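You operate a simulated robot arm through the tools that you are given. There is no shell and no other tool.

The job below is to be done with a simulated robot arm. You get a single attempt, and the scene is never put back.

## Task
Put things in order on the bench top above the tape drawer. At the end: the silver steel cone from the bench top above the tape drawer stands where the clear funnel stood; the clear medium beaker from the bench top above the tape drawer stands where the silver steel cone stood; the blue cartridge stands where the clear medium beaker stood; the clear funnel stands on top of the white box (marked "TAPE"); whatever was shut is shut again. Leave all else as you found it, and nothing knocked over.

It is judged by the outcome, as a careful person would: the job done as asked, and still so three seconds after it is handed in. It fails if anything else is knocked over, pushed out of place, dropped, spilled or broken.

## Robot
A 6-joint arm with a two-finger parallel gripper, fixed in place. Base frame: the origin is at the foot of the arm, x ahead of it, y to its left, z up; the work surface is at about z = 2. Readings come in mm, degrees, newtons and seconds.
With the tool pointing down near the work surface it reaches from about 180 to 460 mm from the base axis. Its first joint turns from -70.0 to 70.0 degrees. Payload 1.9 kg.
The tool frame sits at the grasp point between the pads (the TCP): z along the fingers, y along the line on which they close. The tips reach 23 mm beyond it. The gripper opens to 94 mm. The fingers are 38 mm wide and 10 mm thick; the gripper's body (54 by 96 mm) begins 39 mm behind the TCP.
Orientation is told as [roll, pitch, yaw] about the base's x, y, z axes, in that order, counted from this pose: with the fingers straight down and closing along the base's y, the tool's x points along the base's -x, its y along +y and its z along -z.

## Interface
- The arm moves only by the tool drive_tool. Its argument "deltas" is a list of rows, each an object (a shift or turn left out is 0, a gripper value left out holds the last) with "translation": the shift along the tool's x, y, z in mm, a list of three; "turn": the turn, a rotation vector about the tool's x, y, z in degrees, a list of three; "jaw": the closure in counts, from 0 (fully open) to 255 (shut). In form: [{"translation": [dx, dy, dz], "turn": [wx, wy, wz], "jaw": jaw}, ...]. A call has 1 to 20 rows; each row is the pose to reach, as a shift and turn from the pose commanded when the call began, along the tool's axes at that moment. Each row takes 0.2 s and may step no farther than 50 mm and 8.6 degrees from the row before; otherwise, or with a gripper value out of range, the whole call is refused. A pose out of reach is approached as far as the arm can. The call stops where the force on the tool passes 40 N (or 10 N more than at its start, if that is more) or the arm is blocked; 0.2 s more then pass. Each finger travels about 108 mm/s and halts on what it meets, pressing with about 34 N; the grip force reading is that of the motor and also rises with nothing between the fingers. The clock runs only during rows and for 0.2 s after the last one: add rows that repeat a pose to give the fingers time. The reply holds the time, the measured pose of the TCP, the force on the tool along the base axes, the opening and the grip force, in the units named above and with some noise, with the torque about the TCP (base axes, N m) and any sound that the robot's microphone picked up.
- Cameras (640 x 400 px; columns grow to the right, rows downward): "scene" is fixed at [48.5, 306.9, 419.5]; the picture's right is [-0.83, -0.56, 0.00], its down [-0.34, 0.51, -0.79] and it looks along [0.44, -0.66, -0.61] (base axes); focal length 214 px, centre (320, 200). "wrist" rides on the gripper at [87, 16, -75] in the tool frame; the picture's right is [-0.18, 0.98, 0.00], its down [-0.58, -0.11, -0.81] and it looks along [-0.79, -0.15, 0.59] (tool axes); focal length 243 px, centre (320, 200). There is no depth. A picture from a camera that has moved, and an enlarged one, comes with that camera's place and axes in the base frame and with its lens.
- capture(camera): a new picture of that camera. No time passes.
- enlarge(camera, box): a new picture of the part [left, top, right, bottom] of that camera's present view, enlarged. No time passes.
- close_job(): hands the job in; it is judged then, once.

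Places have to be worked out from the pictures, the camera data and where the tool is seen. Open the gripper and draw the arm clear of the work before you hand the job in, unless the task says otherwise.

The tools are called as name(argument=value, ...) on one line, values as JSON. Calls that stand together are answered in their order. drive_tool: Moves the arm, as the interface text tells. Its arguments: {"type":"object","properties":{"deltas":{"type":"array"}},"required":["deltas"]} The other tools are called the same way: capture (camera) takes a picture; enlarge (camera, box) takes an enlarged picture of a part of a camera's view; close_job () hands the job in.

At the start:

```text
time_s: 0.0
tcp_pos: [298.4, -132.9, 320.4]
orientation: [0.1, 0.0, -0.2]
contact_force: [0.5, -0.1, -0.1]
torque: [0.0, 0.01, -0.01]
width: 94.2
finger_force: 0.1
```

scene: 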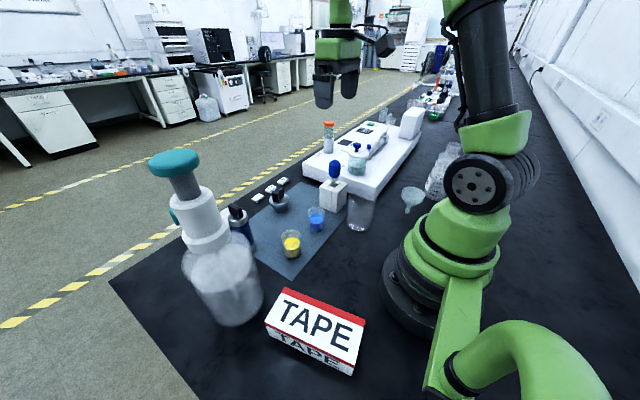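
wrist: 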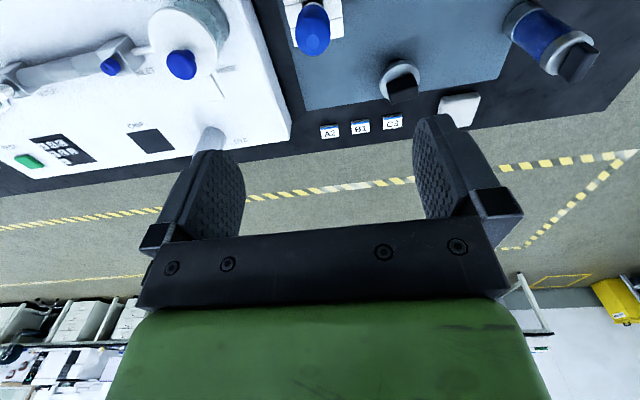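

The scene shows a bench with a TAPE box, vials, beakers and a funnel, but the details are too small to identify. I'll enlarge parts of the scene view first.

enlarge(camera="scene", box=[100, 120, 300, 280])

enlarge(camera="scene", box=[280, 90, 480, 250])

enlarge(camera="scene", box=[200, 240, 400, 400])

enlarge(camera="scene", box=[360, 30, 480, 130])

enlarge(camera="wrist", box=[240, 0, 640, 200])

enlarge(camera="wrist", box=[0, 0, 320, 200])

```text
2.50 times, centred on (200, 200) of scene
camera zoom: at [48.5, 306.9, 419.5], right [-0.83, -0.56, 0.0], down [-0.34, 0.51, -0.79], along [0.44, -0.66, -0.61], focal length 536 px, centre (620, 200)
```

zoom: 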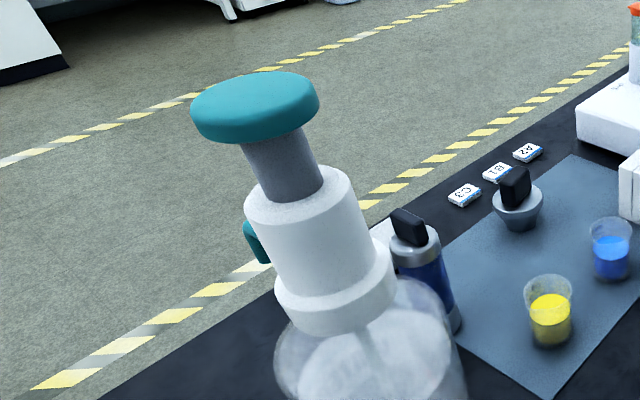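

```text
2.50 times, centred on (380, 170) of scene
camera zoom: at [48.5, 306.9, 419.5], right [-0.83, -0.56, 0.0], down [-0.34, 0.51, -0.79], along [0.44, -0.66, -0.61], focal length 536 px, centre (170, 275)
```

zoom: 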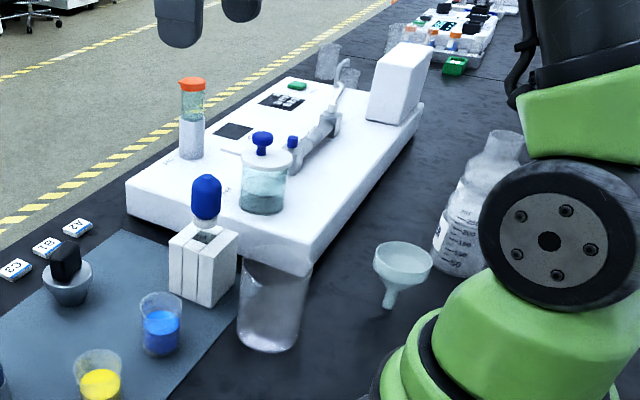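

```text
2.50 times, centred on (300, 320) of scene
camera zoom: at [48.5, 306.9, 419.5], right [-0.83, -0.56, 0.0], down [-0.34, 0.51, -0.79], along [0.44, -0.66, -0.61], focal length 536 px, centre (370, -100)
```

zoom: 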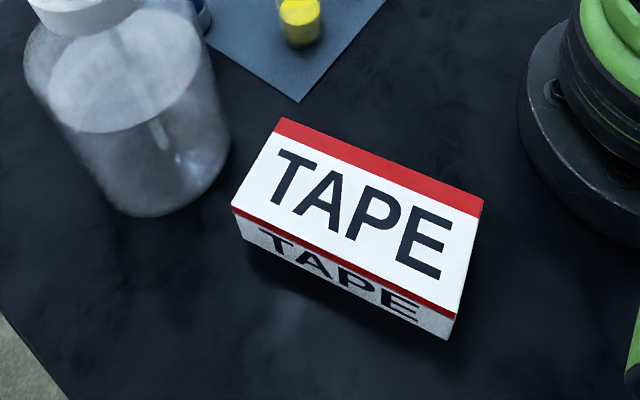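

```text
4.00 times, centred on (420, 80) of scene
camera zoom: at [48.5, 306.9, 419.5], right [-0.83, -0.56, 0.0], down [-0.34, 0.51, -0.79], along [0.44, -0.66, -0.61], focal length 858 px, centre (-80, 680)
```

zoom: 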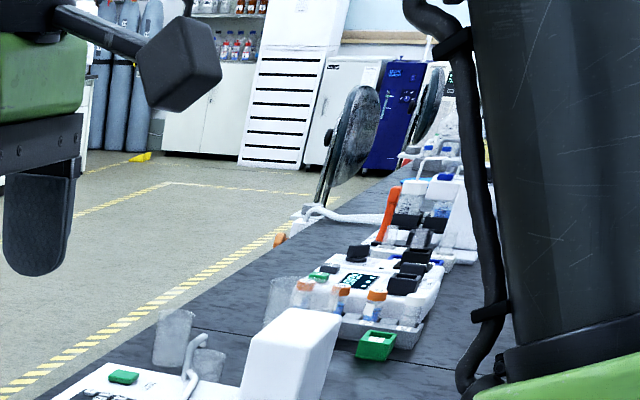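

```text
1.60 times, centred on (440, 100) of wrist
camera zoom: at [211.9, -116.5, 393.9], right [0.19, 0.98, 0.0], down [0.58, -0.11, 0.81], along [0.79, -0.15, -0.59], focal length 388 px, centre (128, 360)
```

zoom: 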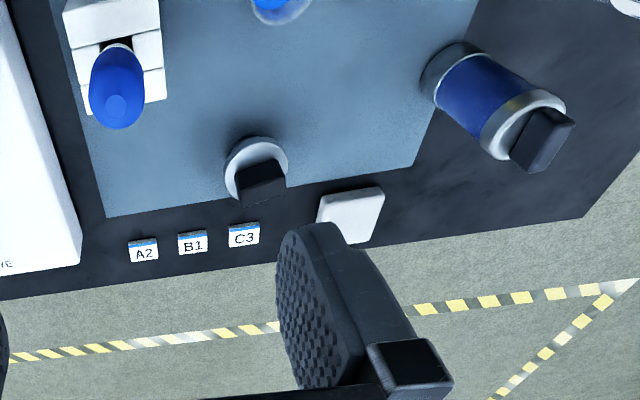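

```text
2.00 times, centred on (160, 100) of wrist
camera zoom: at [211.9, -116.5, 393.9], right [0.19, 0.98, 0.0], down [0.58, -0.11, 0.81], along [0.79, -0.15, -0.59], focal length 485 px, centre (640, 400)
```

zoom: 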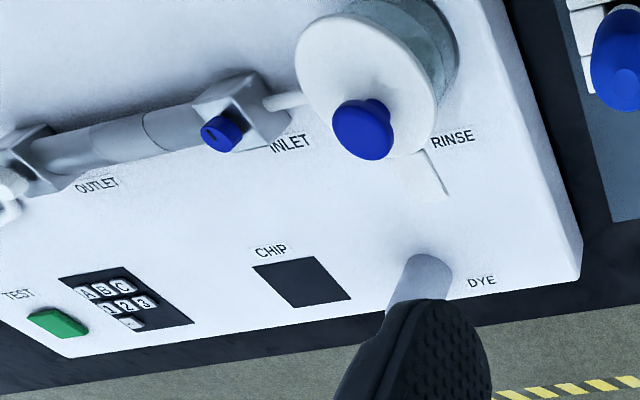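

The silver cone appears to be near (430,-40), the cartridge near (383,127), a clear beaker near (191,-100), the funnel near (100,-236) and the TAPE box near (139,187). I'll zoom in further on each to check.

enlarge(camera="scene", box=[335, 170, 435, 240])

enlarge(camera="scene", box=[220, 165, 320, 265])

enlarge(camera="scene", box=[380, 90, 460, 140])

enlarge(camera="scene", box=[240, 270, 400, 390])

```text
5.71 times, centred on (385, 205) of scene
camera zoom: at [48.5, 306.9, 419.5], right [-0.83, -0.56, 0.0], down [-0.34, 0.51, -0.79], along [0.44, -0.66, -0.61], focal length 1226 px, centre (-51, 171)
```

zoom: 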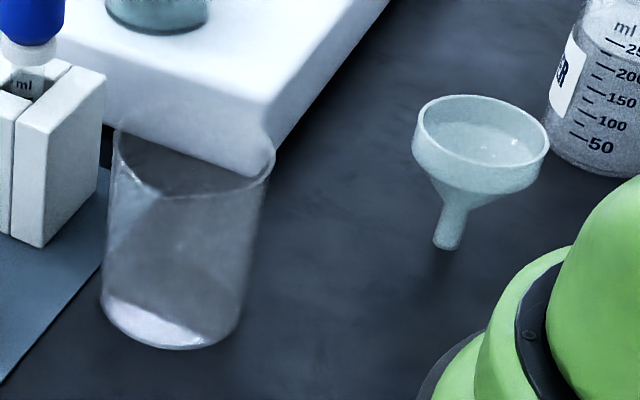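

```text
4.00 times, centred on (270, 215) of scene
camera zoom: at [48.5, 306.9, 419.5], right [-0.83, -0.56, 0.0], down [-0.34, 0.51, -0.79], along [0.44, -0.66, -0.61], focal length 858 px, centre (520, 140)
```

zoom: 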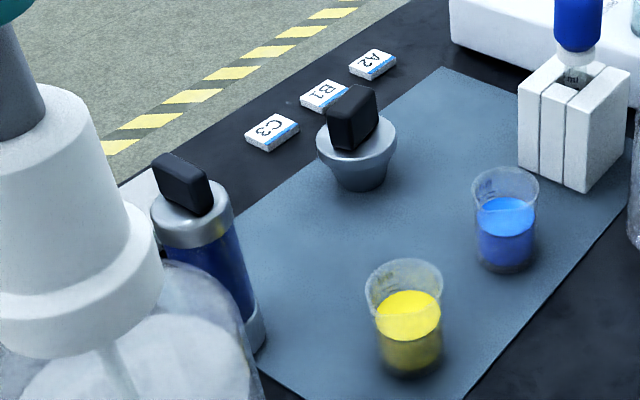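

```text
8.00 times, centred on (420, 115) of scene
camera zoom: at [48.5, 306.9, 419.5], right [-0.83, -0.56, 0.0], down [-0.34, 0.51, -0.79], along [0.44, -0.66, -0.61], focal length 1716 px, centre (-480, 880)
```

zoom: 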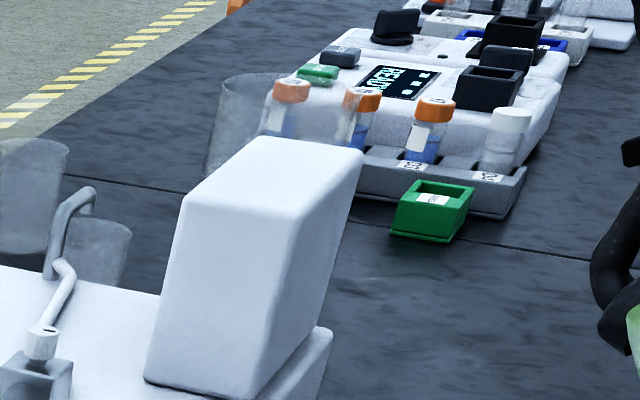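

```text
3.33 times, centred on (320, 330) of scene
camera zoom: at [48.5, 306.9, 419.5], right [-0.83, -0.56, 0.0], down [-0.34, 0.51, -0.79], along [0.44, -0.66, -0.61], focal length 715 px, centre (320, -233)
```

zoom: 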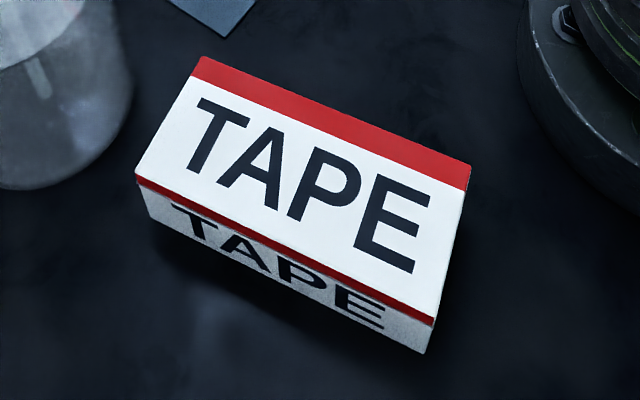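

The four targets look reachable, and the matching spots are clear in the pictures. I'll swing the arm high (z=320) toward the funnel, turning the wrist gradually, for a closer look with the wrist camera.

drive_tool(deltas=[{"translation": [25, -13, 0], "turn": [0, 0, 8]}, {"translation": [49, -26, 0], "turn": [0, 0, 16]}, {"translation": [74, -39, 0], "turn": [0, 0, 24]}, {"translation": [98, -52, 0], "turn": [0, 0, 32]}])

capture(camera="wrist")

capture(camera="scene")

```text
time_s: 1.0
tcp_pos: [199.2, -185.6, 320.2]
orientation: [0.0, 0.0, -32.3]
contact_force: [0.5, 0.5, 0.4]
torque: [-0.03, 0.01, 0.02]
width: 94.0
finger_force: 0.0
```

```text
taken
camera wrist: at [135.5, -125.2, 393.7], right [0.68, 0.73, 0.0], down [0.43, -0.4, 0.81], along [0.59, -0.55, -0.59], focal length 243 px, centre (320, 200)
```

wrist: 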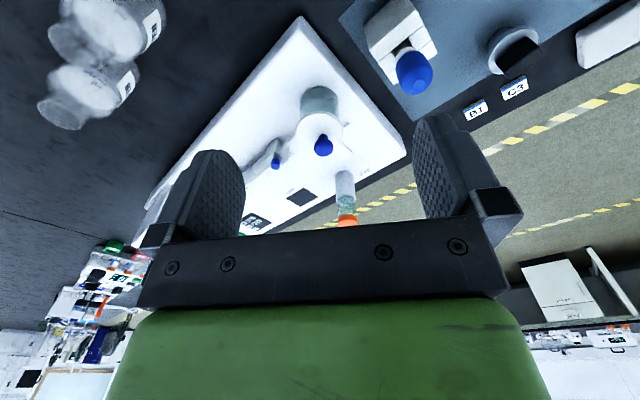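

```text
taken
```

scene: 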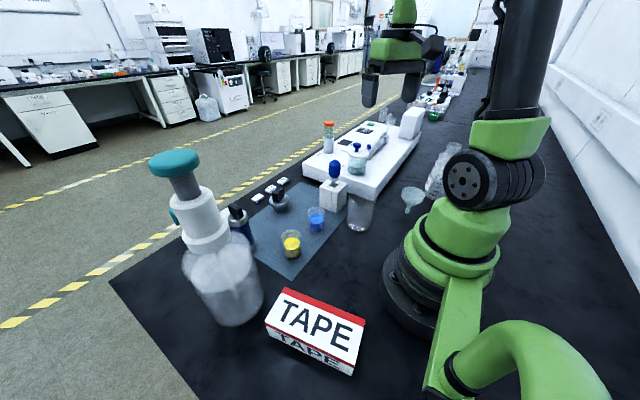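

The funnel lies just outside this view. I'll move in over the funnel side at a smaller radius and somewhat lower, with yaw near -64, keeping well above the bottles.

drive_tool(deltas=[{"translation": [22, -18, 15], "turn": [0, 0, 8]}, {"translation": [44.5, -36, 30], "turn": [0, 0, 16]}, {"translation": [67, -54, 45], "turn": [0, 0, 24]}, {"translation": [89, -72.6, 60], "turn": [0, 0, 32]}])

capture(camera="wrist")

capture(camera="scene")

```text
time_s: 2.0
tcp_pos: [86.5, -198.3, 258.3]
orientation: [0.2, -0.1, -64.4]
contact_force: [0.0, 0.4, 0.7]
torque: [0.0, 0.04, 0.0]
width: 94.0
finger_force: 0.1
```

```text
taken
camera wrist: at [63.2, -113.4, 333.1], right [0.97, 0.26, 0.0], down [0.15, -0.57, 0.81], along [0.21, -0.78, -0.59], focal length 243 px, centre (320, 200)
```

wrist: 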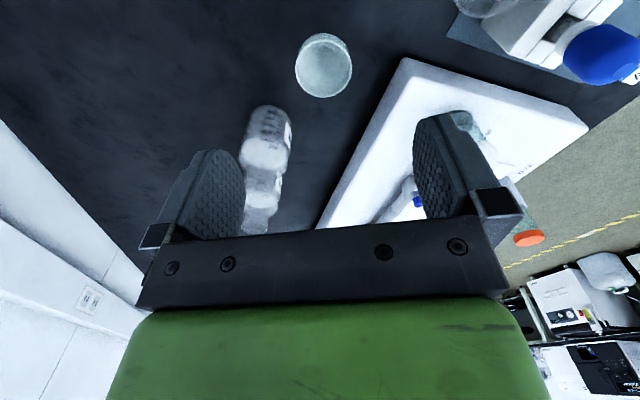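

```text
taken
```

scene: 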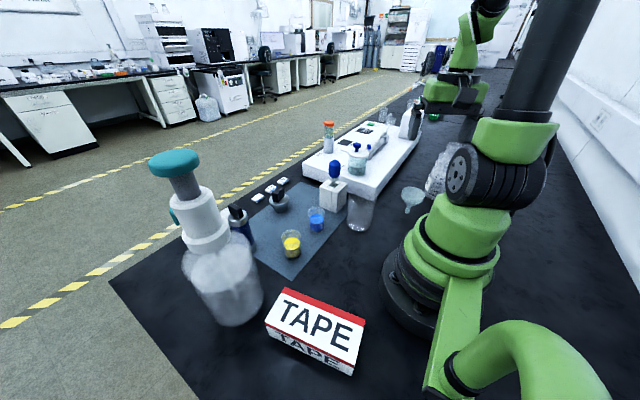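

The funnel is now visible in the wrist view at about (323,65), with the bottles beyond it. I'll zoom in to fix its position precisely.

enlarge(camera="wrist", box=[270, 10, 380, 120])

enlarge(camera="wrist", box=[400, 0, 640, 150])

enlarge(camera="wrist", box=[180, 80, 380, 240])

```text
3.64 times, centred on (325, 65) of wrist
camera zoom: at [63.2, -113.4, 333.1], right [0.97, 0.26, 0.0], down [0.15, -0.57, 0.81], along [0.21, -0.78, -0.59], focal length 882 px, centre (302, 691)
```

zoom: 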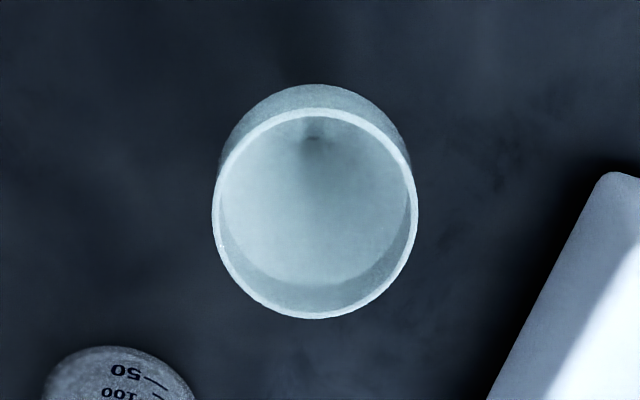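

```text
2.67 times, centred on (520, 75) of wrist
camera zoom: at [63.2, -113.4, 333.1], right [0.97, 0.26, 0.0], down [0.15, -0.57, 0.81], along [0.21, -0.78, -0.59], focal length 647 px, centre (-213, 533)
```

zoom: 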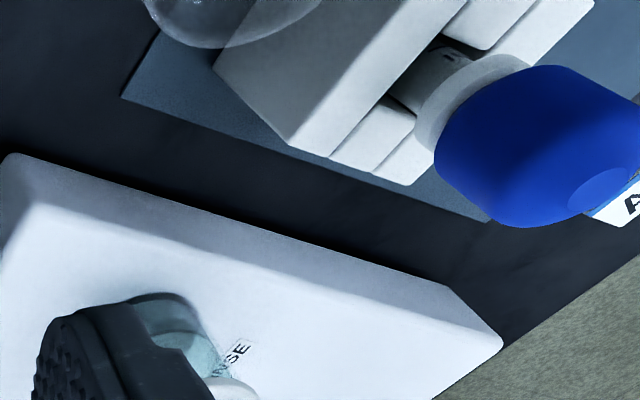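

```text
2.50 times, centred on (280, 160) of wrist
camera zoom: at [63.2, -113.4, 333.1], right [0.97, 0.26, 0.0], down [0.15, -0.57, 0.81], along [0.21, -0.78, -0.59], focal length 606 px, centre (420, 300)
```

zoom: 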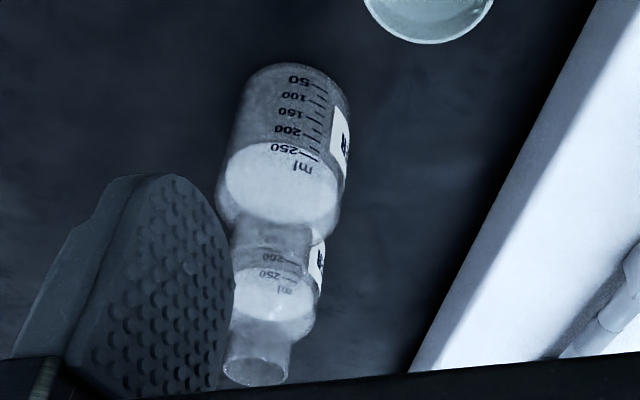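

From triangulation, the funnel's rim centre is about (99,-229), the rim top z≈77, and the diameter is about 60 mm. I'll lower to z≈140 above it for a close-up check before gripping.

drive_tool(deltas=[{"translation": [-11, -0.5, 40]}, {"translation": [-22, -1, 80]}, {"translation": [-32.5, -1.7, 118]}])

capture(camera="wrist")

capture(camera="scene")

```text
time_s: 2.8
tcp_pos: [99.6, -228.4, 141.0]
orientation: [0.1, 0.0, -64.3]
contact_force: [0.9, -0.3, -1.0]
torque: [-0.02, 0.0, -0.02]
width: 94.0
finger_force: 0.1
```

```text
taken
camera wrist: at [75.9, -142.7, 214.9], right [0.97, 0.26, 0.0], down [0.15, -0.57, 0.81], along [0.21, -0.78, -0.59], focal length 243 px, centre (320, 200)
```

wrist: 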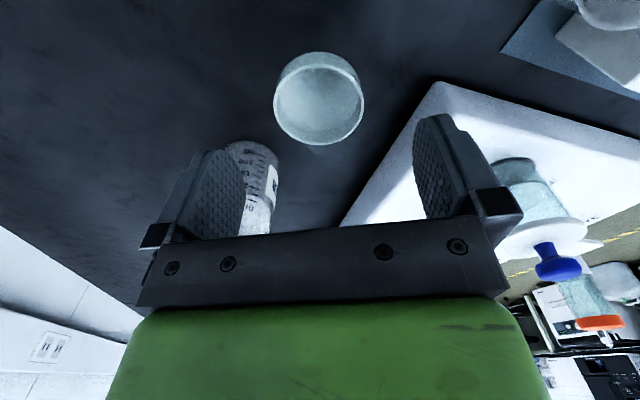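

```text
taken
```

scene: 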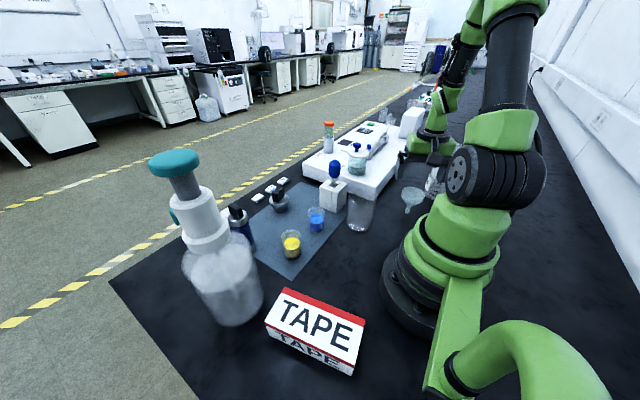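

enlarge(camera="wrist", box=[240, 30, 400, 160])

enlarge(camera="scene", box=[370, 110, 470, 230])

```text
3.08 times, centred on (320, 95) of wrist
camera zoom: at [75.9, -142.7, 214.9], right [0.97, 0.26, 0.0], down [0.15, -0.57, 0.81], along [0.21, -0.78, -0.59], focal length 746 px, centre (320, 523)
```

zoom: 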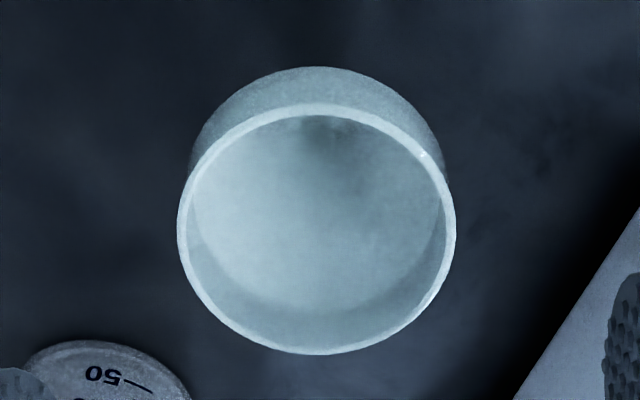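

```text
3.33 times, centred on (420, 170) of scene
camera zoom: at [48.5, 306.9, 419.5], right [-0.83, -0.56, 0.0], down [-0.34, 0.51, -0.79], along [0.44, -0.66, -0.61], focal length 715 px, centre (-13, 300)
```

zoom: 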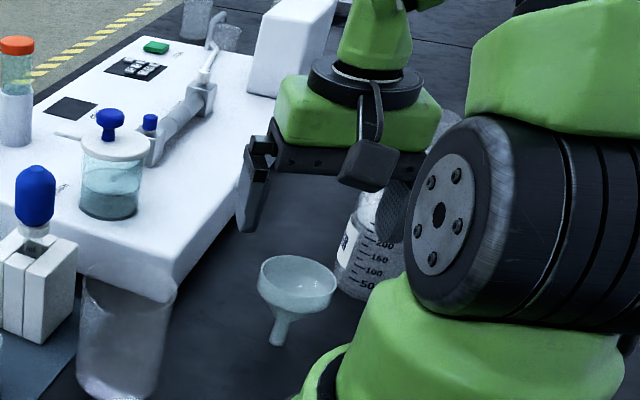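

The funnel's centre is within about 1–4 mm of the tool axis (funnel at roughly (100.5,-232), rim z≈70). I'll descend to z≈62 with a small correction and look before closing.

drive_tool(deltas=[{"translation": [-3, -1, 40]}, {"translation": [-3, -1, 79]}, {"translation": [-3, -1, 79]}])

capture(camera="wrist")

enlarge(camera="scene", box=[370, 150, 470, 230])

```text
time_s: 3.6
tcp_pos: [97.9, -232.6, 62.5]
orientation: [0.1, 0.0, -64.2]
contact_force: [-0.2, -0.6, 0.1]
torque: [-0.01, 0.04, 0.01]
width: 94.3
finger_force: 0.1
```

```text
taken
camera wrist: at [75.4, -146.6, 135.7], right [0.97, 0.26, 0.0], down [0.15, -0.57, 0.81], along [0.21, -0.78, -0.59], focal length 243 px, centre (320, 200)
```

wrist: 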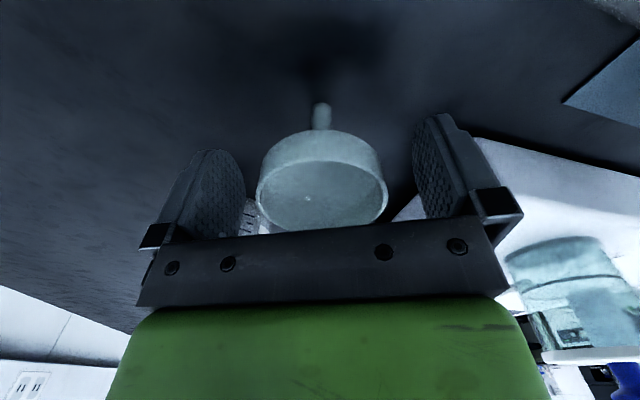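

```text
5.00 times, centred on (420, 190) of scene
camera zoom: at [48.5, 306.9, 419.5], right [-0.83, -0.56, 0.0], down [-0.34, 0.51, -0.79], along [0.44, -0.66, -0.61], focal length 1072 px, centre (-180, 250)
```

zoom: 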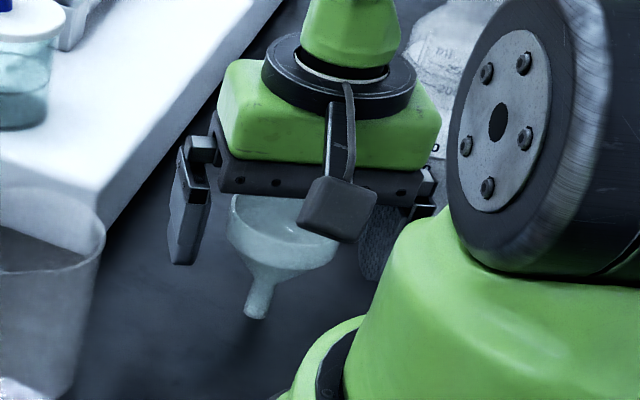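

The rim sits squarely between the pads with its wall at pad height. Closing the gripper now.

drive_tool(deltas=[{"jaw": 60}, {"jaw": 130}, {"jaw": 255}, {"jaw": 255}, {"jaw": 255}])

capture(camera="wrist")

enlarge(camera="scene", box=[370, 150, 470, 230])

```text
time_s: 4.8
tcp_pos: [98.2, -231.7, 62.4]
orientation: [0.1, 0.0, -64.2]
contact_force: [-0.1, 0.3, 0.0]
torque: [0.03, -0.02, 0.03]
width: 58.3
finger_force: 34.1
```

```text
taken
camera wrist: at [75.3, -146.6, 136.1], right [0.97, 0.26, 0.0], down [0.15, -0.57, 0.81], along [0.21, -0.78, -0.59], focal length 243 px, centre (320, 200)
```

wrist: 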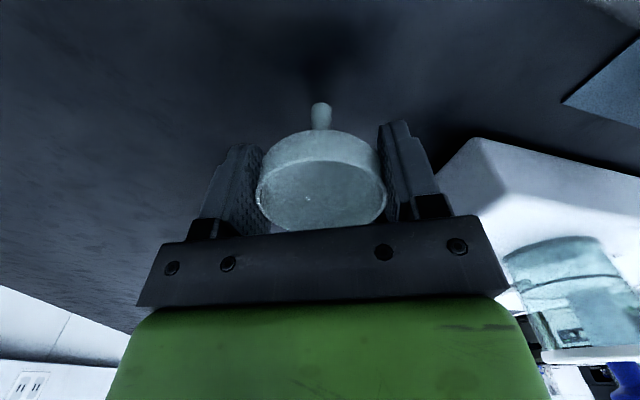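

```text
5.00 times, centred on (420, 190) of scene
camera zoom: at [48.5, 306.9, 419.5], right [-0.83, -0.56, 0.0], down [-0.34, 0.51, -0.79], along [0.44, -0.66, -0.61], focal length 1072 px, centre (-180, 250)
```

zoom: 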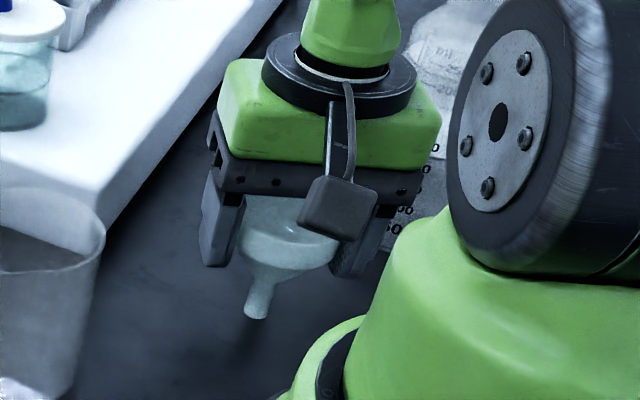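

The grip holds at 58 mm and 34 N, and the funnel has not moved; its centre is about (98,-231), which I'll use as the cone's target. I'll lift it straight up to about z=250.

drive_tool(deltas=[{"translation": [0, 0, -10]}, {"translation": [0, 0, -35]}, {"translation": [0, 0, -75]}, {"translation": [0, 0, -120]}, {"translation": [0, 0, -165]}, {"translation": [0, 0, -188]}])

capture(camera="wrist")

capture(camera="scene")

```text
time_s: 6.2
tcp_pos: [98.9, -231.5, 248.8]
orientation: [0.1, -0.1, -64.3]
contact_force: [0.7, -0.6, -0.5]
torque: [0.02, 0.0, 0.01]
width: 58.5
finger_force: 34.1
```

```text
taken
camera wrist: at [75.6, -146.6, 324.0], right [0.96, 0.26, 0.0], down [0.15, -0.57, 0.81], along [0.21, -0.78, -0.59], focal length 243 px, centre (320, 200)
```

wrist: 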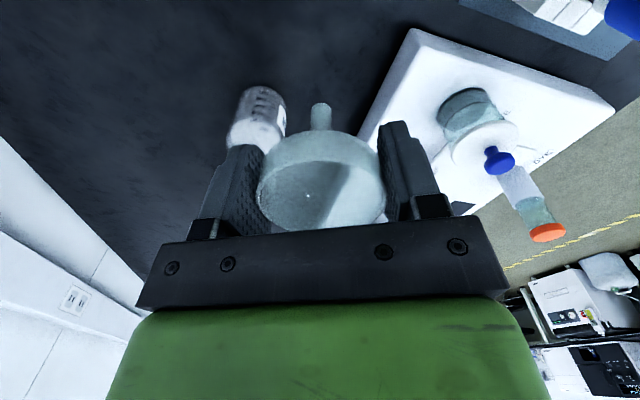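

```text
taken
```

scene: 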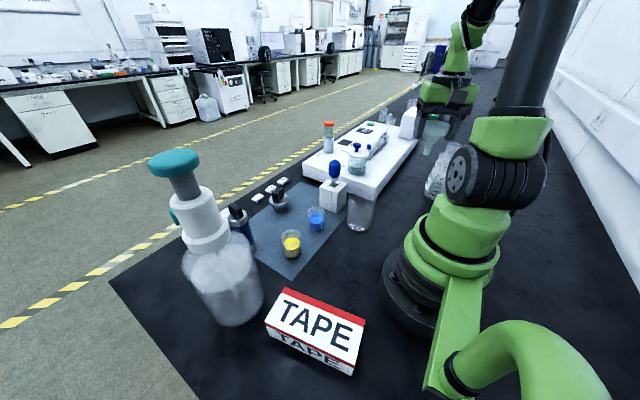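

The funnel is up and steady in the grip. I'll swing it along an arc (r≈245, z≈250) toward the TAPE box, first part of the way.

drive_tool(deltas=[{"translation": [1.5, 32.7, 0], "turn": [0, 0, -7.26]}, {"translation": [7.3, 64.7, 0], "turn": [0, 0, -14.52]}, {"translation": [17.1, 95.7, 0], "turn": [0, 0, -21.78]}, {"translation": [30.7, 124.9, 0], "turn": [0, 0, -29.04]}, {"translation": [48.1, 151.9, 0], "turn": [0, 0, -36.3]}, {"translation": [68.6, 176.5, 0], "turn": [0, 0, -43.56]}, {"translation": [92.0, 198.1, 0], "turn": [0, 0, -50.82]}, {"translation": [117.9, 216.4, 0], "turn": [0, 0, -58.08]}, {"translation": [146.0, 231.1, 0], "turn": [0, 0, -65.34]}, {"translation": [175.5, 241.8, 0], "turn": [0, 0, -72.6]}, {"translation": [206.2, 248.8, 0], "turn": [0, 0, -79.86]}, {"translation": [237.2, 251.6, 0], "turn": [0, 0, -87.12]}])

capture(camera="wrist")

capture(camera="scene")

```text
time_s: 8.8
tcp_pos: [221.5, 90.6, 250.4]
orientation: [0.0, 0.0, 23.0]
contact_force: [0.5, 0.3, -0.3]
torque: [-0.02, -0.01, 0.0]
width: 58.4
finger_force: 34.0
```

```text
taken
camera wrist: at [136.1, 72.3, 324.5], right [-0.22, 0.98, 0.0], down [0.58, 0.13, 0.81], along [0.79, 0.17, -0.59], focal length 243 px, centre (320, 200)
```

wrist: 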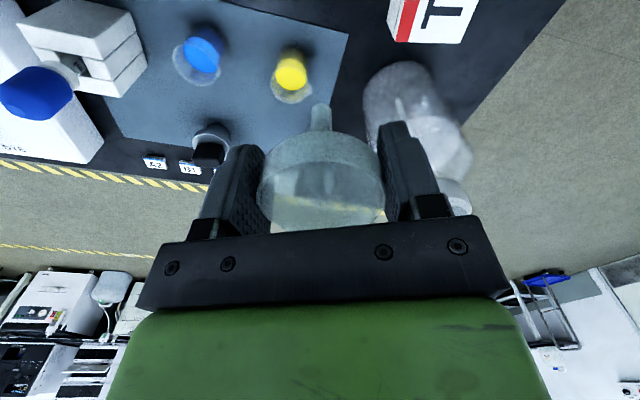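

```text
taken
```

scene: 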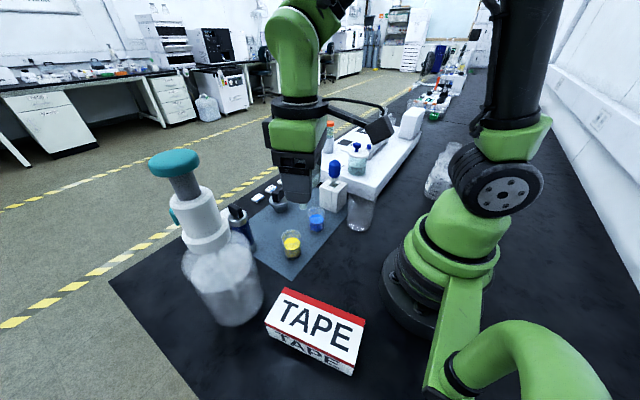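

The funnel is past the beakers and clear of everything. I'll continue the arc to above the TAPE box.

drive_tool(deltas=[{"translation": [2.8, 30.9, 0], "turn": [0, 0, -7.26]}, {"translation": [9.5, 61.1, 0], "turn": [0, 0, -14.52]}, {"translation": [20.0, 90.1, 0], "turn": [0, 0, -21.78]}, {"translation": [34.2, 117.2, 0], "turn": [0, 0, -29.04]}])

capture(camera="wrist")

capture(camera="scene")

```text
time_s: 9.8
tcp_pos: [145.9, 185.6, 249.7]
orientation: [0.0, -0.1, 52.0]
contact_force: [-0.2, -0.5, 0.3]
torque: [-0.02, 0.07, 0.02]
width: 58.1
finger_force: 34.2
```

```text
taken
camera wrist: at [79.7, 127.9, 323.8], right [-0.66, 0.75, 0.0], down [0.44, 0.39, 0.81], along [0.61, 0.53, -0.59], focal length 243 px, centre (320, 200)
```

wrist: 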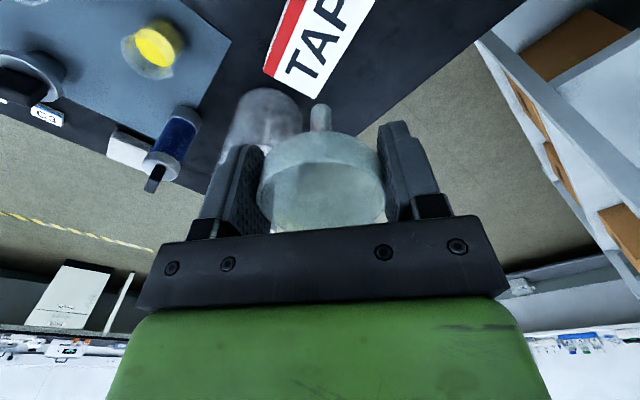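

```text
taken
```

scene: 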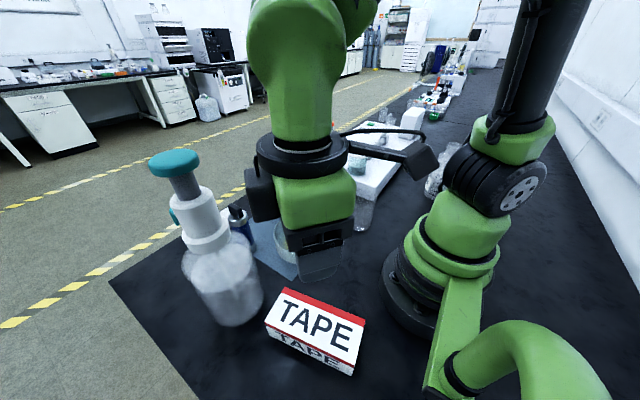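

The box is partly visible in the wrist view. I'll enlarge it to verify its corners.

enlarge(camera="wrist", box=[230, 0, 400, 120])

enlarge(camera="scene", box=[240, 220, 400, 390])

```text
3.33 times, centred on (315, 60) of wrist
camera zoom: at [79.7, 127.9, 323.8], right [-0.66, 0.75, 0.0], down [0.44, 0.39, 0.81], along [0.61, 0.53, -0.59], focal length 809 px, centre (337, 667)
```

zoom: 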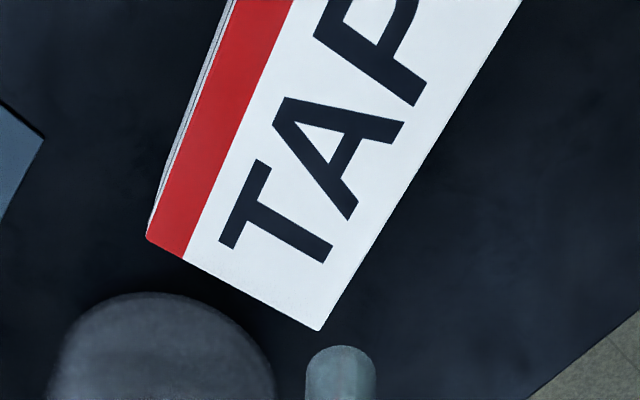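

```text
2.35 times, centred on (320, 305) of scene
camera zoom: at [48.5, 306.9, 419.5], right [-0.83, -0.56, 0.0], down [-0.34, 0.51, -0.79], along [0.44, -0.66, -0.61], focal length 505 px, centre (320, -47)
```

zoom: 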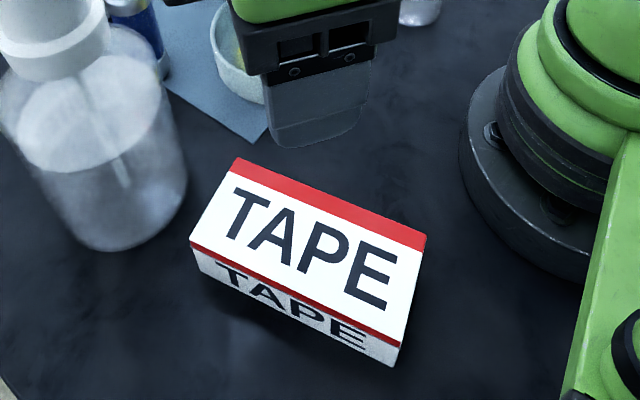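

The box top centre works out to about (141,184), with its top near z=52, so the funnel should touch down with the TCP near z=112. I'll descend to z≈126 and inspect.

drive_tool(deltas=[{"translation": [0, 0.5, 35]}, {"translation": [0, 0.5, 75]}, {"translation": [0, 0.5, 105]}, {"translation": [0, 0.5, 124]}, {"translation": [0, 0.5, 124]}])

capture(camera="wrist")

enlarge(camera="scene", box=[240, 220, 400, 390])

```text
time_s: 11.0
tcp_pos: [144.8, 185.3, 124.9]
orientation: [0.0, 0.0, 52.0]
contact_force: [0.5, 0.0, -0.7]
torque: [-0.01, 0.02, 0.0]
width: 58.4
finger_force: 33.7
```

```text
taken
camera wrist: at [79.4, 128.3, 199.8], right [-0.66, 0.75, 0.0], down [0.44, 0.39, 0.81], along [0.61, 0.53, -0.59], focal length 243 px, centre (320, 200)
```

wrist: 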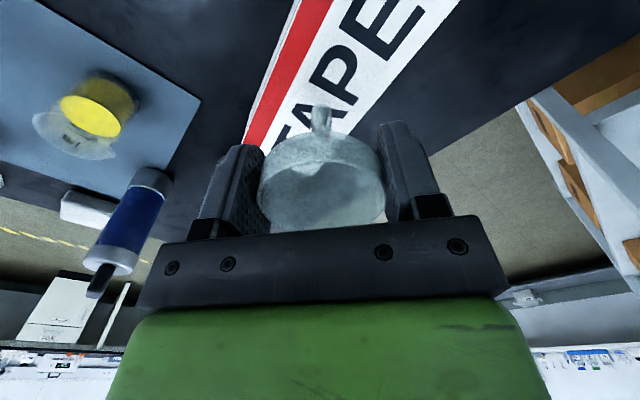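

```text
2.35 times, centred on (320, 305) of scene
camera zoom: at [48.5, 306.9, 419.5], right [-0.83, -0.56, 0.0], down [-0.34, 0.51, -0.79], along [0.44, -0.66, -0.61], focal length 505 px, centre (320, -47)
```

zoom: 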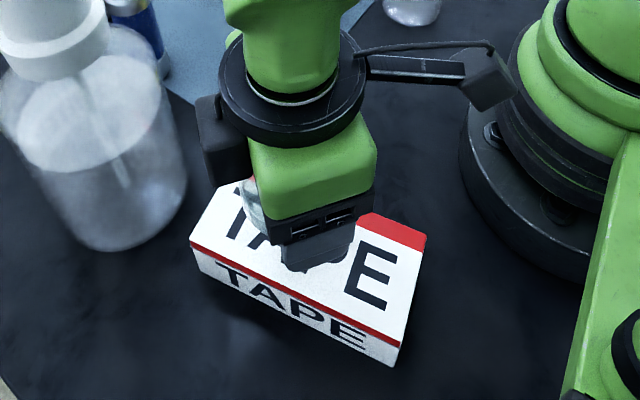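

The stem is over the box centre with about 12 mm to go. I'll come down in small steps and watch the force.

drive_tool(deltas=[{"translation": [0, 0, 4]}, {"translation": [0, 0, 8]}, {"translation": [0, 0, 9]}])

```text
time_s: 11.8
tcp_pos: [145.7, 185.5, 117.1]
orientation: [0.0, -0.1, 51.9]
contact_force: [-0.2, -0.2, -0.6]
torque: [-0.02, 0.01, 0.01]
width: 58.6
finger_force: 33.6
```

No contact yet at z≈117. I'll go down 2 mm more.

drive_tool(deltas=[{"translation": [0, 0, 1]}, {"translation": [0, 0, 2]}, {"translation": [0, 0, 2]}])

capture(camera="wrist")

enlarge(camera="scene", box=[260, 260, 380, 340])

```text
time_s: 12.6
tcp_pos: [145.3, 186.8, 116.5]
orientation: [-0.2, -0.2, 52.0]
contact_force: [1.2, 0.5, 19.7]
torque: [0.09, -0.05, 0.03]
width: 58.3
finger_force: 34.0
```

```text
taken
camera wrist: at [79.3, 128.2, 189.4], right [-0.66, 0.75, 0.0], down [0.44, 0.39, 0.81], along [0.61, 0.53, -0.59], focal length 243 px, centre (320, 200)
```

wrist: 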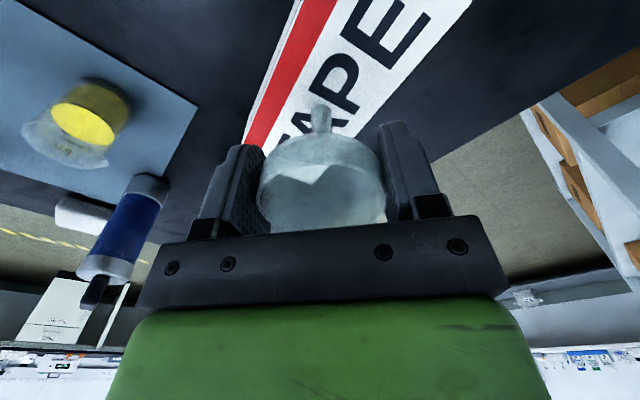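

```text
5.00 times, centred on (320, 300) of scene
camera zoom: at [48.5, 306.9, 419.6], right [-0.83, -0.56, 0.0], down [-0.34, 0.51, -0.79], along [0.44, -0.66, -0.61], focal length 1072 px, centre (320, -300)
```

zoom: 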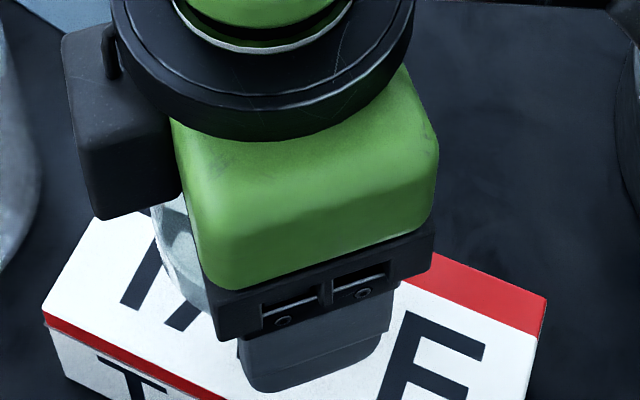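

Contact at about 20 N. I'll ease up roughly 1 mm to relieve the pressure before releasing.

drive_tool(deltas=[{"translation": [0, 0, -0.5]}, {"translation": [0, 0, -1.0]}, {"translation": [0, 0, -1.0]}])

```text
time_s: 13.4
tcp_pos: [145.5, 185.7, 116.2]
orientation: [-0.1, 0.1, 52.1]
contact_force: [-0.2, 0.5, -0.6]
torque: [-0.01, -0.03, -0.01]
width: 58.2
finger_force: 34.1
```

Force is now zero, so the stem is at or just above the surface. I'll lower by 0.5 mm for light contact.

drive_tool(deltas=[{"translation": [0, 0, 0.25]}, {"translation": [0, 0, 0.4]}, {"translation": [0, 0, 0.4]}])

```text
time_s: 14.2
tcp_pos: [144.6, 186.3, 117.0]
orientation: [-0.1, 0.0, 52.0]
contact_force: [-0.3, -0.1, 0.8]
torque: [-0.01, 0.02, 0.03]
width: 58.2
finger_force: 34.0
```

Contact is light, well under 1 N. I'll open the gripper in stages to let the funnel stand on the box.

drive_tool(deltas=[{"jaw": 85}, {"jaw": 60}, {"jaw": 30}, {"jaw": 0}, {"jaw": 0}])

capture(camera="wrist")

enlarge(camera="scene", box=[240, 220, 400, 390])

```text
time_s: 15.4
tcp_pos: [145.3, 185.4, 115.9]
orientation: [-0.1, -0.1, 52.1]
contact_force: [0.4, 0.6, 0.1]
torque: [0.03, -0.02, -0.01]
width: 94.1
finger_force: 0.0
```

```text
taken
camera wrist: at [78.9, 128.1, 190.6], right [-0.66, 0.75, 0.0], down [0.44, 0.39, 0.81], along [0.61, 0.53, -0.59], focal length 243 px, centre (320, 200)
```

wrist: 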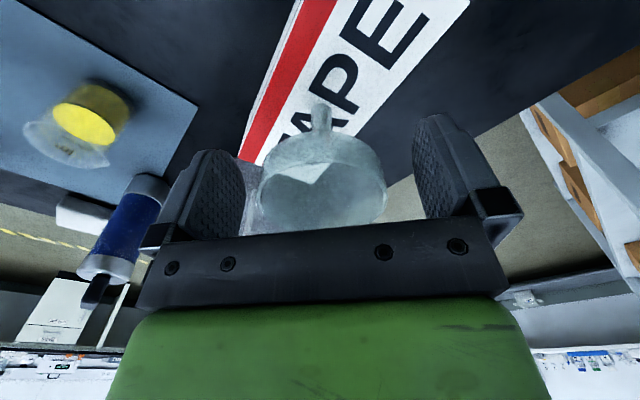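

```text
2.35 times, centred on (320, 305) of scene
camera zoom: at [48.5, 306.9, 419.5], right [-0.83, -0.56, 0.0], down [-0.34, 0.51, -0.79], along [0.44, -0.66, -0.61], focal length 505 px, centre (320, -47)
```

zoom: 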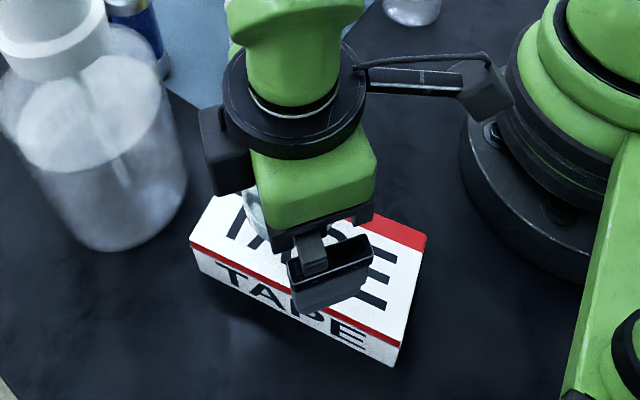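

The funnel stands free on the box. I'll lift straight up clear of it.

drive_tool(deltas=[{"translation": [0, 0, -15]}, {"translation": [0, 0, -45]}, {"translation": [0, 0, -85]}, {"translation": [0, 0, -130]}, {"translation": [0, 0, -150]}])

enlarge(camera="scene", box=[240, 220, 400, 390])

capture(camera="wrist")

```text
time_s: 16.6
tcp_pos: [145.8, 186.4, 267.2]
orientation: [-0.1, 0.0, 52.0]
contact_force: [-0.6, 0.1, -0.7]
torque: [0.0, 0.01, 0.0]
width: 94.3
finger_force: 0.1
```

```text
2.35 times, centred on (320, 305) of scene
camera zoom: at [48.5, 306.9, 419.5], right [-0.83, -0.56, 0.0], down [-0.34, 0.51, -0.79], along [0.44, -0.66, -0.61], focal length 505 px, centre (320, -47)
```

zoom: 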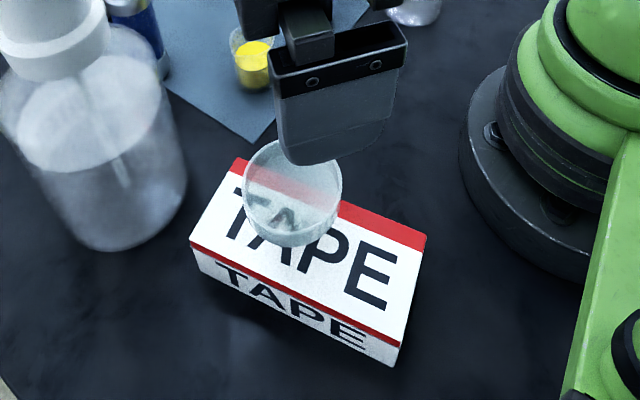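

```text
taken
camera wrist: at [78.8, 127.7, 340.5], right [-0.66, 0.75, 0.0], down [0.44, 0.39, 0.81], along [0.61, 0.53, -0.59], focal length 243 px, centre (320, 200)
```

wrist: 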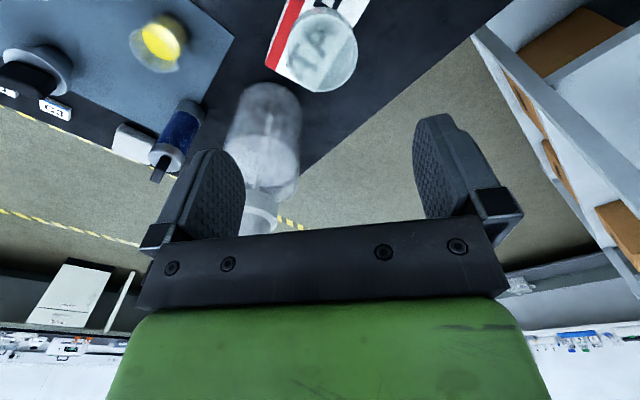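

The funnel stands upright on the TAPE box. Next I'll move over to view the silver cone from about (345,-30,230).

drive_tool(deltas=[{"translation": [5.9, -36.3, 0], "turn": [0, 0, 7.1]}, {"translation": [11.8, -72.7, 0], "turn": [0, 0, 14.2]}, {"translation": [17.7, -109, 0], "turn": [0, 0, 21.3]}, {"translation": [23.6, -145.3, 0], "turn": [0, 0, 28.4]}, {"translation": [29.4, -181.6, 10], "turn": [0, 0, 35.5]}, {"translation": [35.3, -218, 20], "turn": [0, 0, 42.6]}, {"translation": [41.2, -254.3, 30], "turn": [0, 0, 49.7]}, {"translation": [47.1, -290.6, 37], "turn": [0, 0, 57]}])

capture(camera="wrist")

enlarge(camera="wrist", box=[230, 40, 410, 160])

capture(camera="scene")

```text
time_s: 18.4
tcp_pos: [345.8, -31.0, 231.6]
orientation: [-0.1, 0.0, -5.1]
contact_force: [0.5, -0.2, -1.2]
torque: [0.0, -0.03, -0.02]
width: 94.2
finger_force: 0.0
```

```text
taken
camera wrist: at [261.3, -6.9, 303.9], right [0.27, 0.96, 0.0], down [0.57, -0.16, 0.81], along [0.78, -0.22, -0.59], focal length 243 px, centre (320, 200)
```

wrist: 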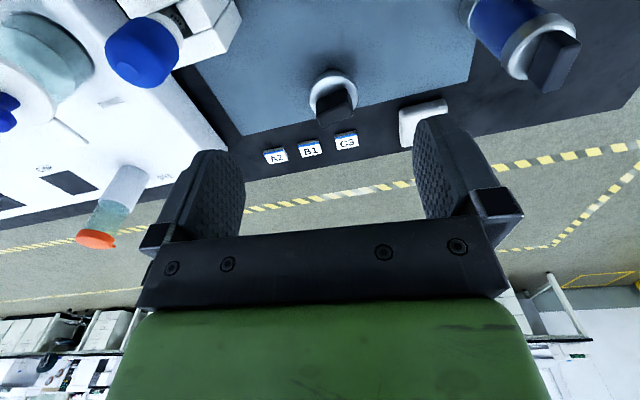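

```text
3.33 times, centred on (320, 100) of wrist
camera zoom: at [261.3, -6.9, 303.9], right [0.27, 0.96, 0.0], down [0.57, -0.16, 0.81], along [0.78, -0.22, -0.59], focal length 809 px, centre (320, 533)
```

zoom: 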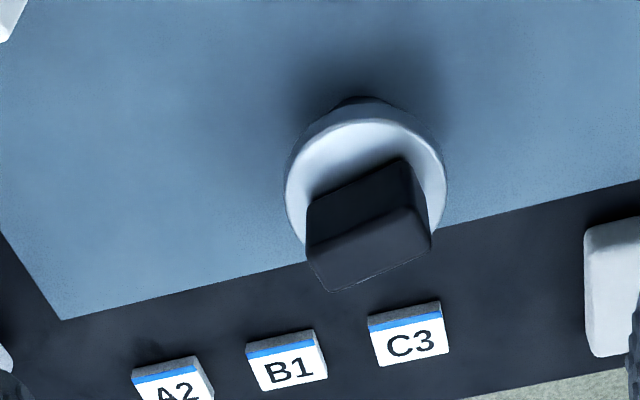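

```text
taken
```

scene: 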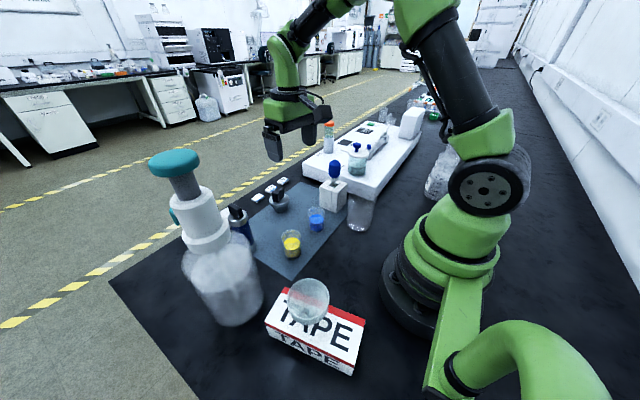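

The cone is at about (416,-33), with a black grip block on top about 34×14 mm whose long side lies ~11° off the base y axis. I'll come closer above it with yaw +11.4 so the fingers close along the block's long side, and measure heights.

drive_tool(deltas=[{"translation": [-23.5, 1.4, 30], "turn": [0, 0, -5.5]}, {"translation": [-47, 2.9, 61], "turn": [0, 0, -11]}, {"translation": [-70.4, 4.3, 82], "turn": [0, 0, -16.4]}, {"translation": [-70.4, 4.3, 82], "turn": [0, 0, -16.4]}])

capture(camera="wrist")

enlarge(camera="wrist", box=[230, 40, 410, 160])

enlarge(camera="scene", box=[230, 120, 330, 240])

```text
time_s: 19.4
tcp_pos: [415.2, -31.9, 146.5]
orientation: [0.0, -0.1, 11.4]
contact_force: [-0.2, 0.3, -0.7]
torque: [0.02, 0.0, 0.01]
width: 94.0
finger_force: 0.0
```

```text
taken
camera wrist: at [328.2, -33.2, 220.5], right [-0.01, 1.0, 0.0], down [0.59, 0.01, 0.81], along [0.81, 0.01, -0.59], focal length 243 px, centre (320, 200)
```

wrist: 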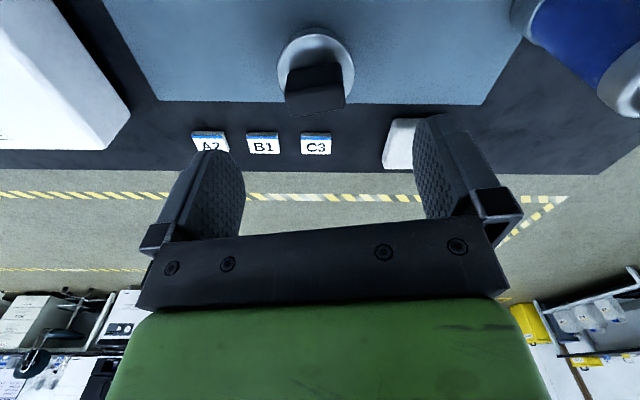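

```text
3.33 times, centred on (320, 100) of wrist
camera zoom: at [328.2, -33.2, 220.5], right [-0.01, 1.0, 0.0], down [0.59, 0.01, 0.81], along [0.81, 0.01, -0.59], focal length 809 px, centre (320, 533)
```

zoom: 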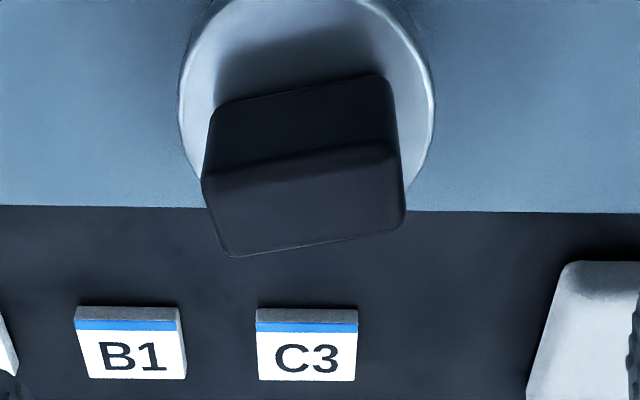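

```text
3.33 times, centred on (280, 180) of scene
camera zoom: at [48.5, 306.9, 419.5], right [-0.83, -0.56, 0.0], down [-0.34, 0.51, -0.79], along [0.44, -0.66, -0.61], focal length 715 px, centre (453, 267)
```

zoom: 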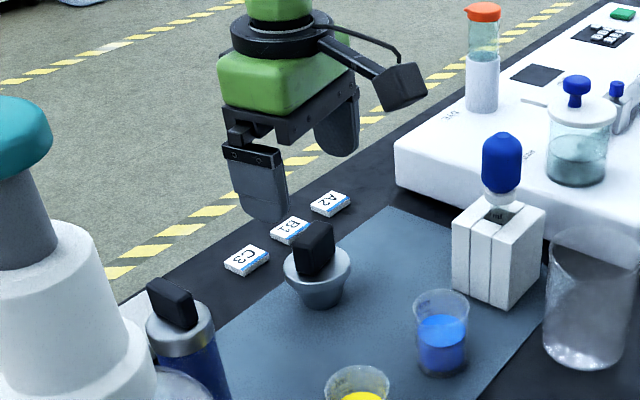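

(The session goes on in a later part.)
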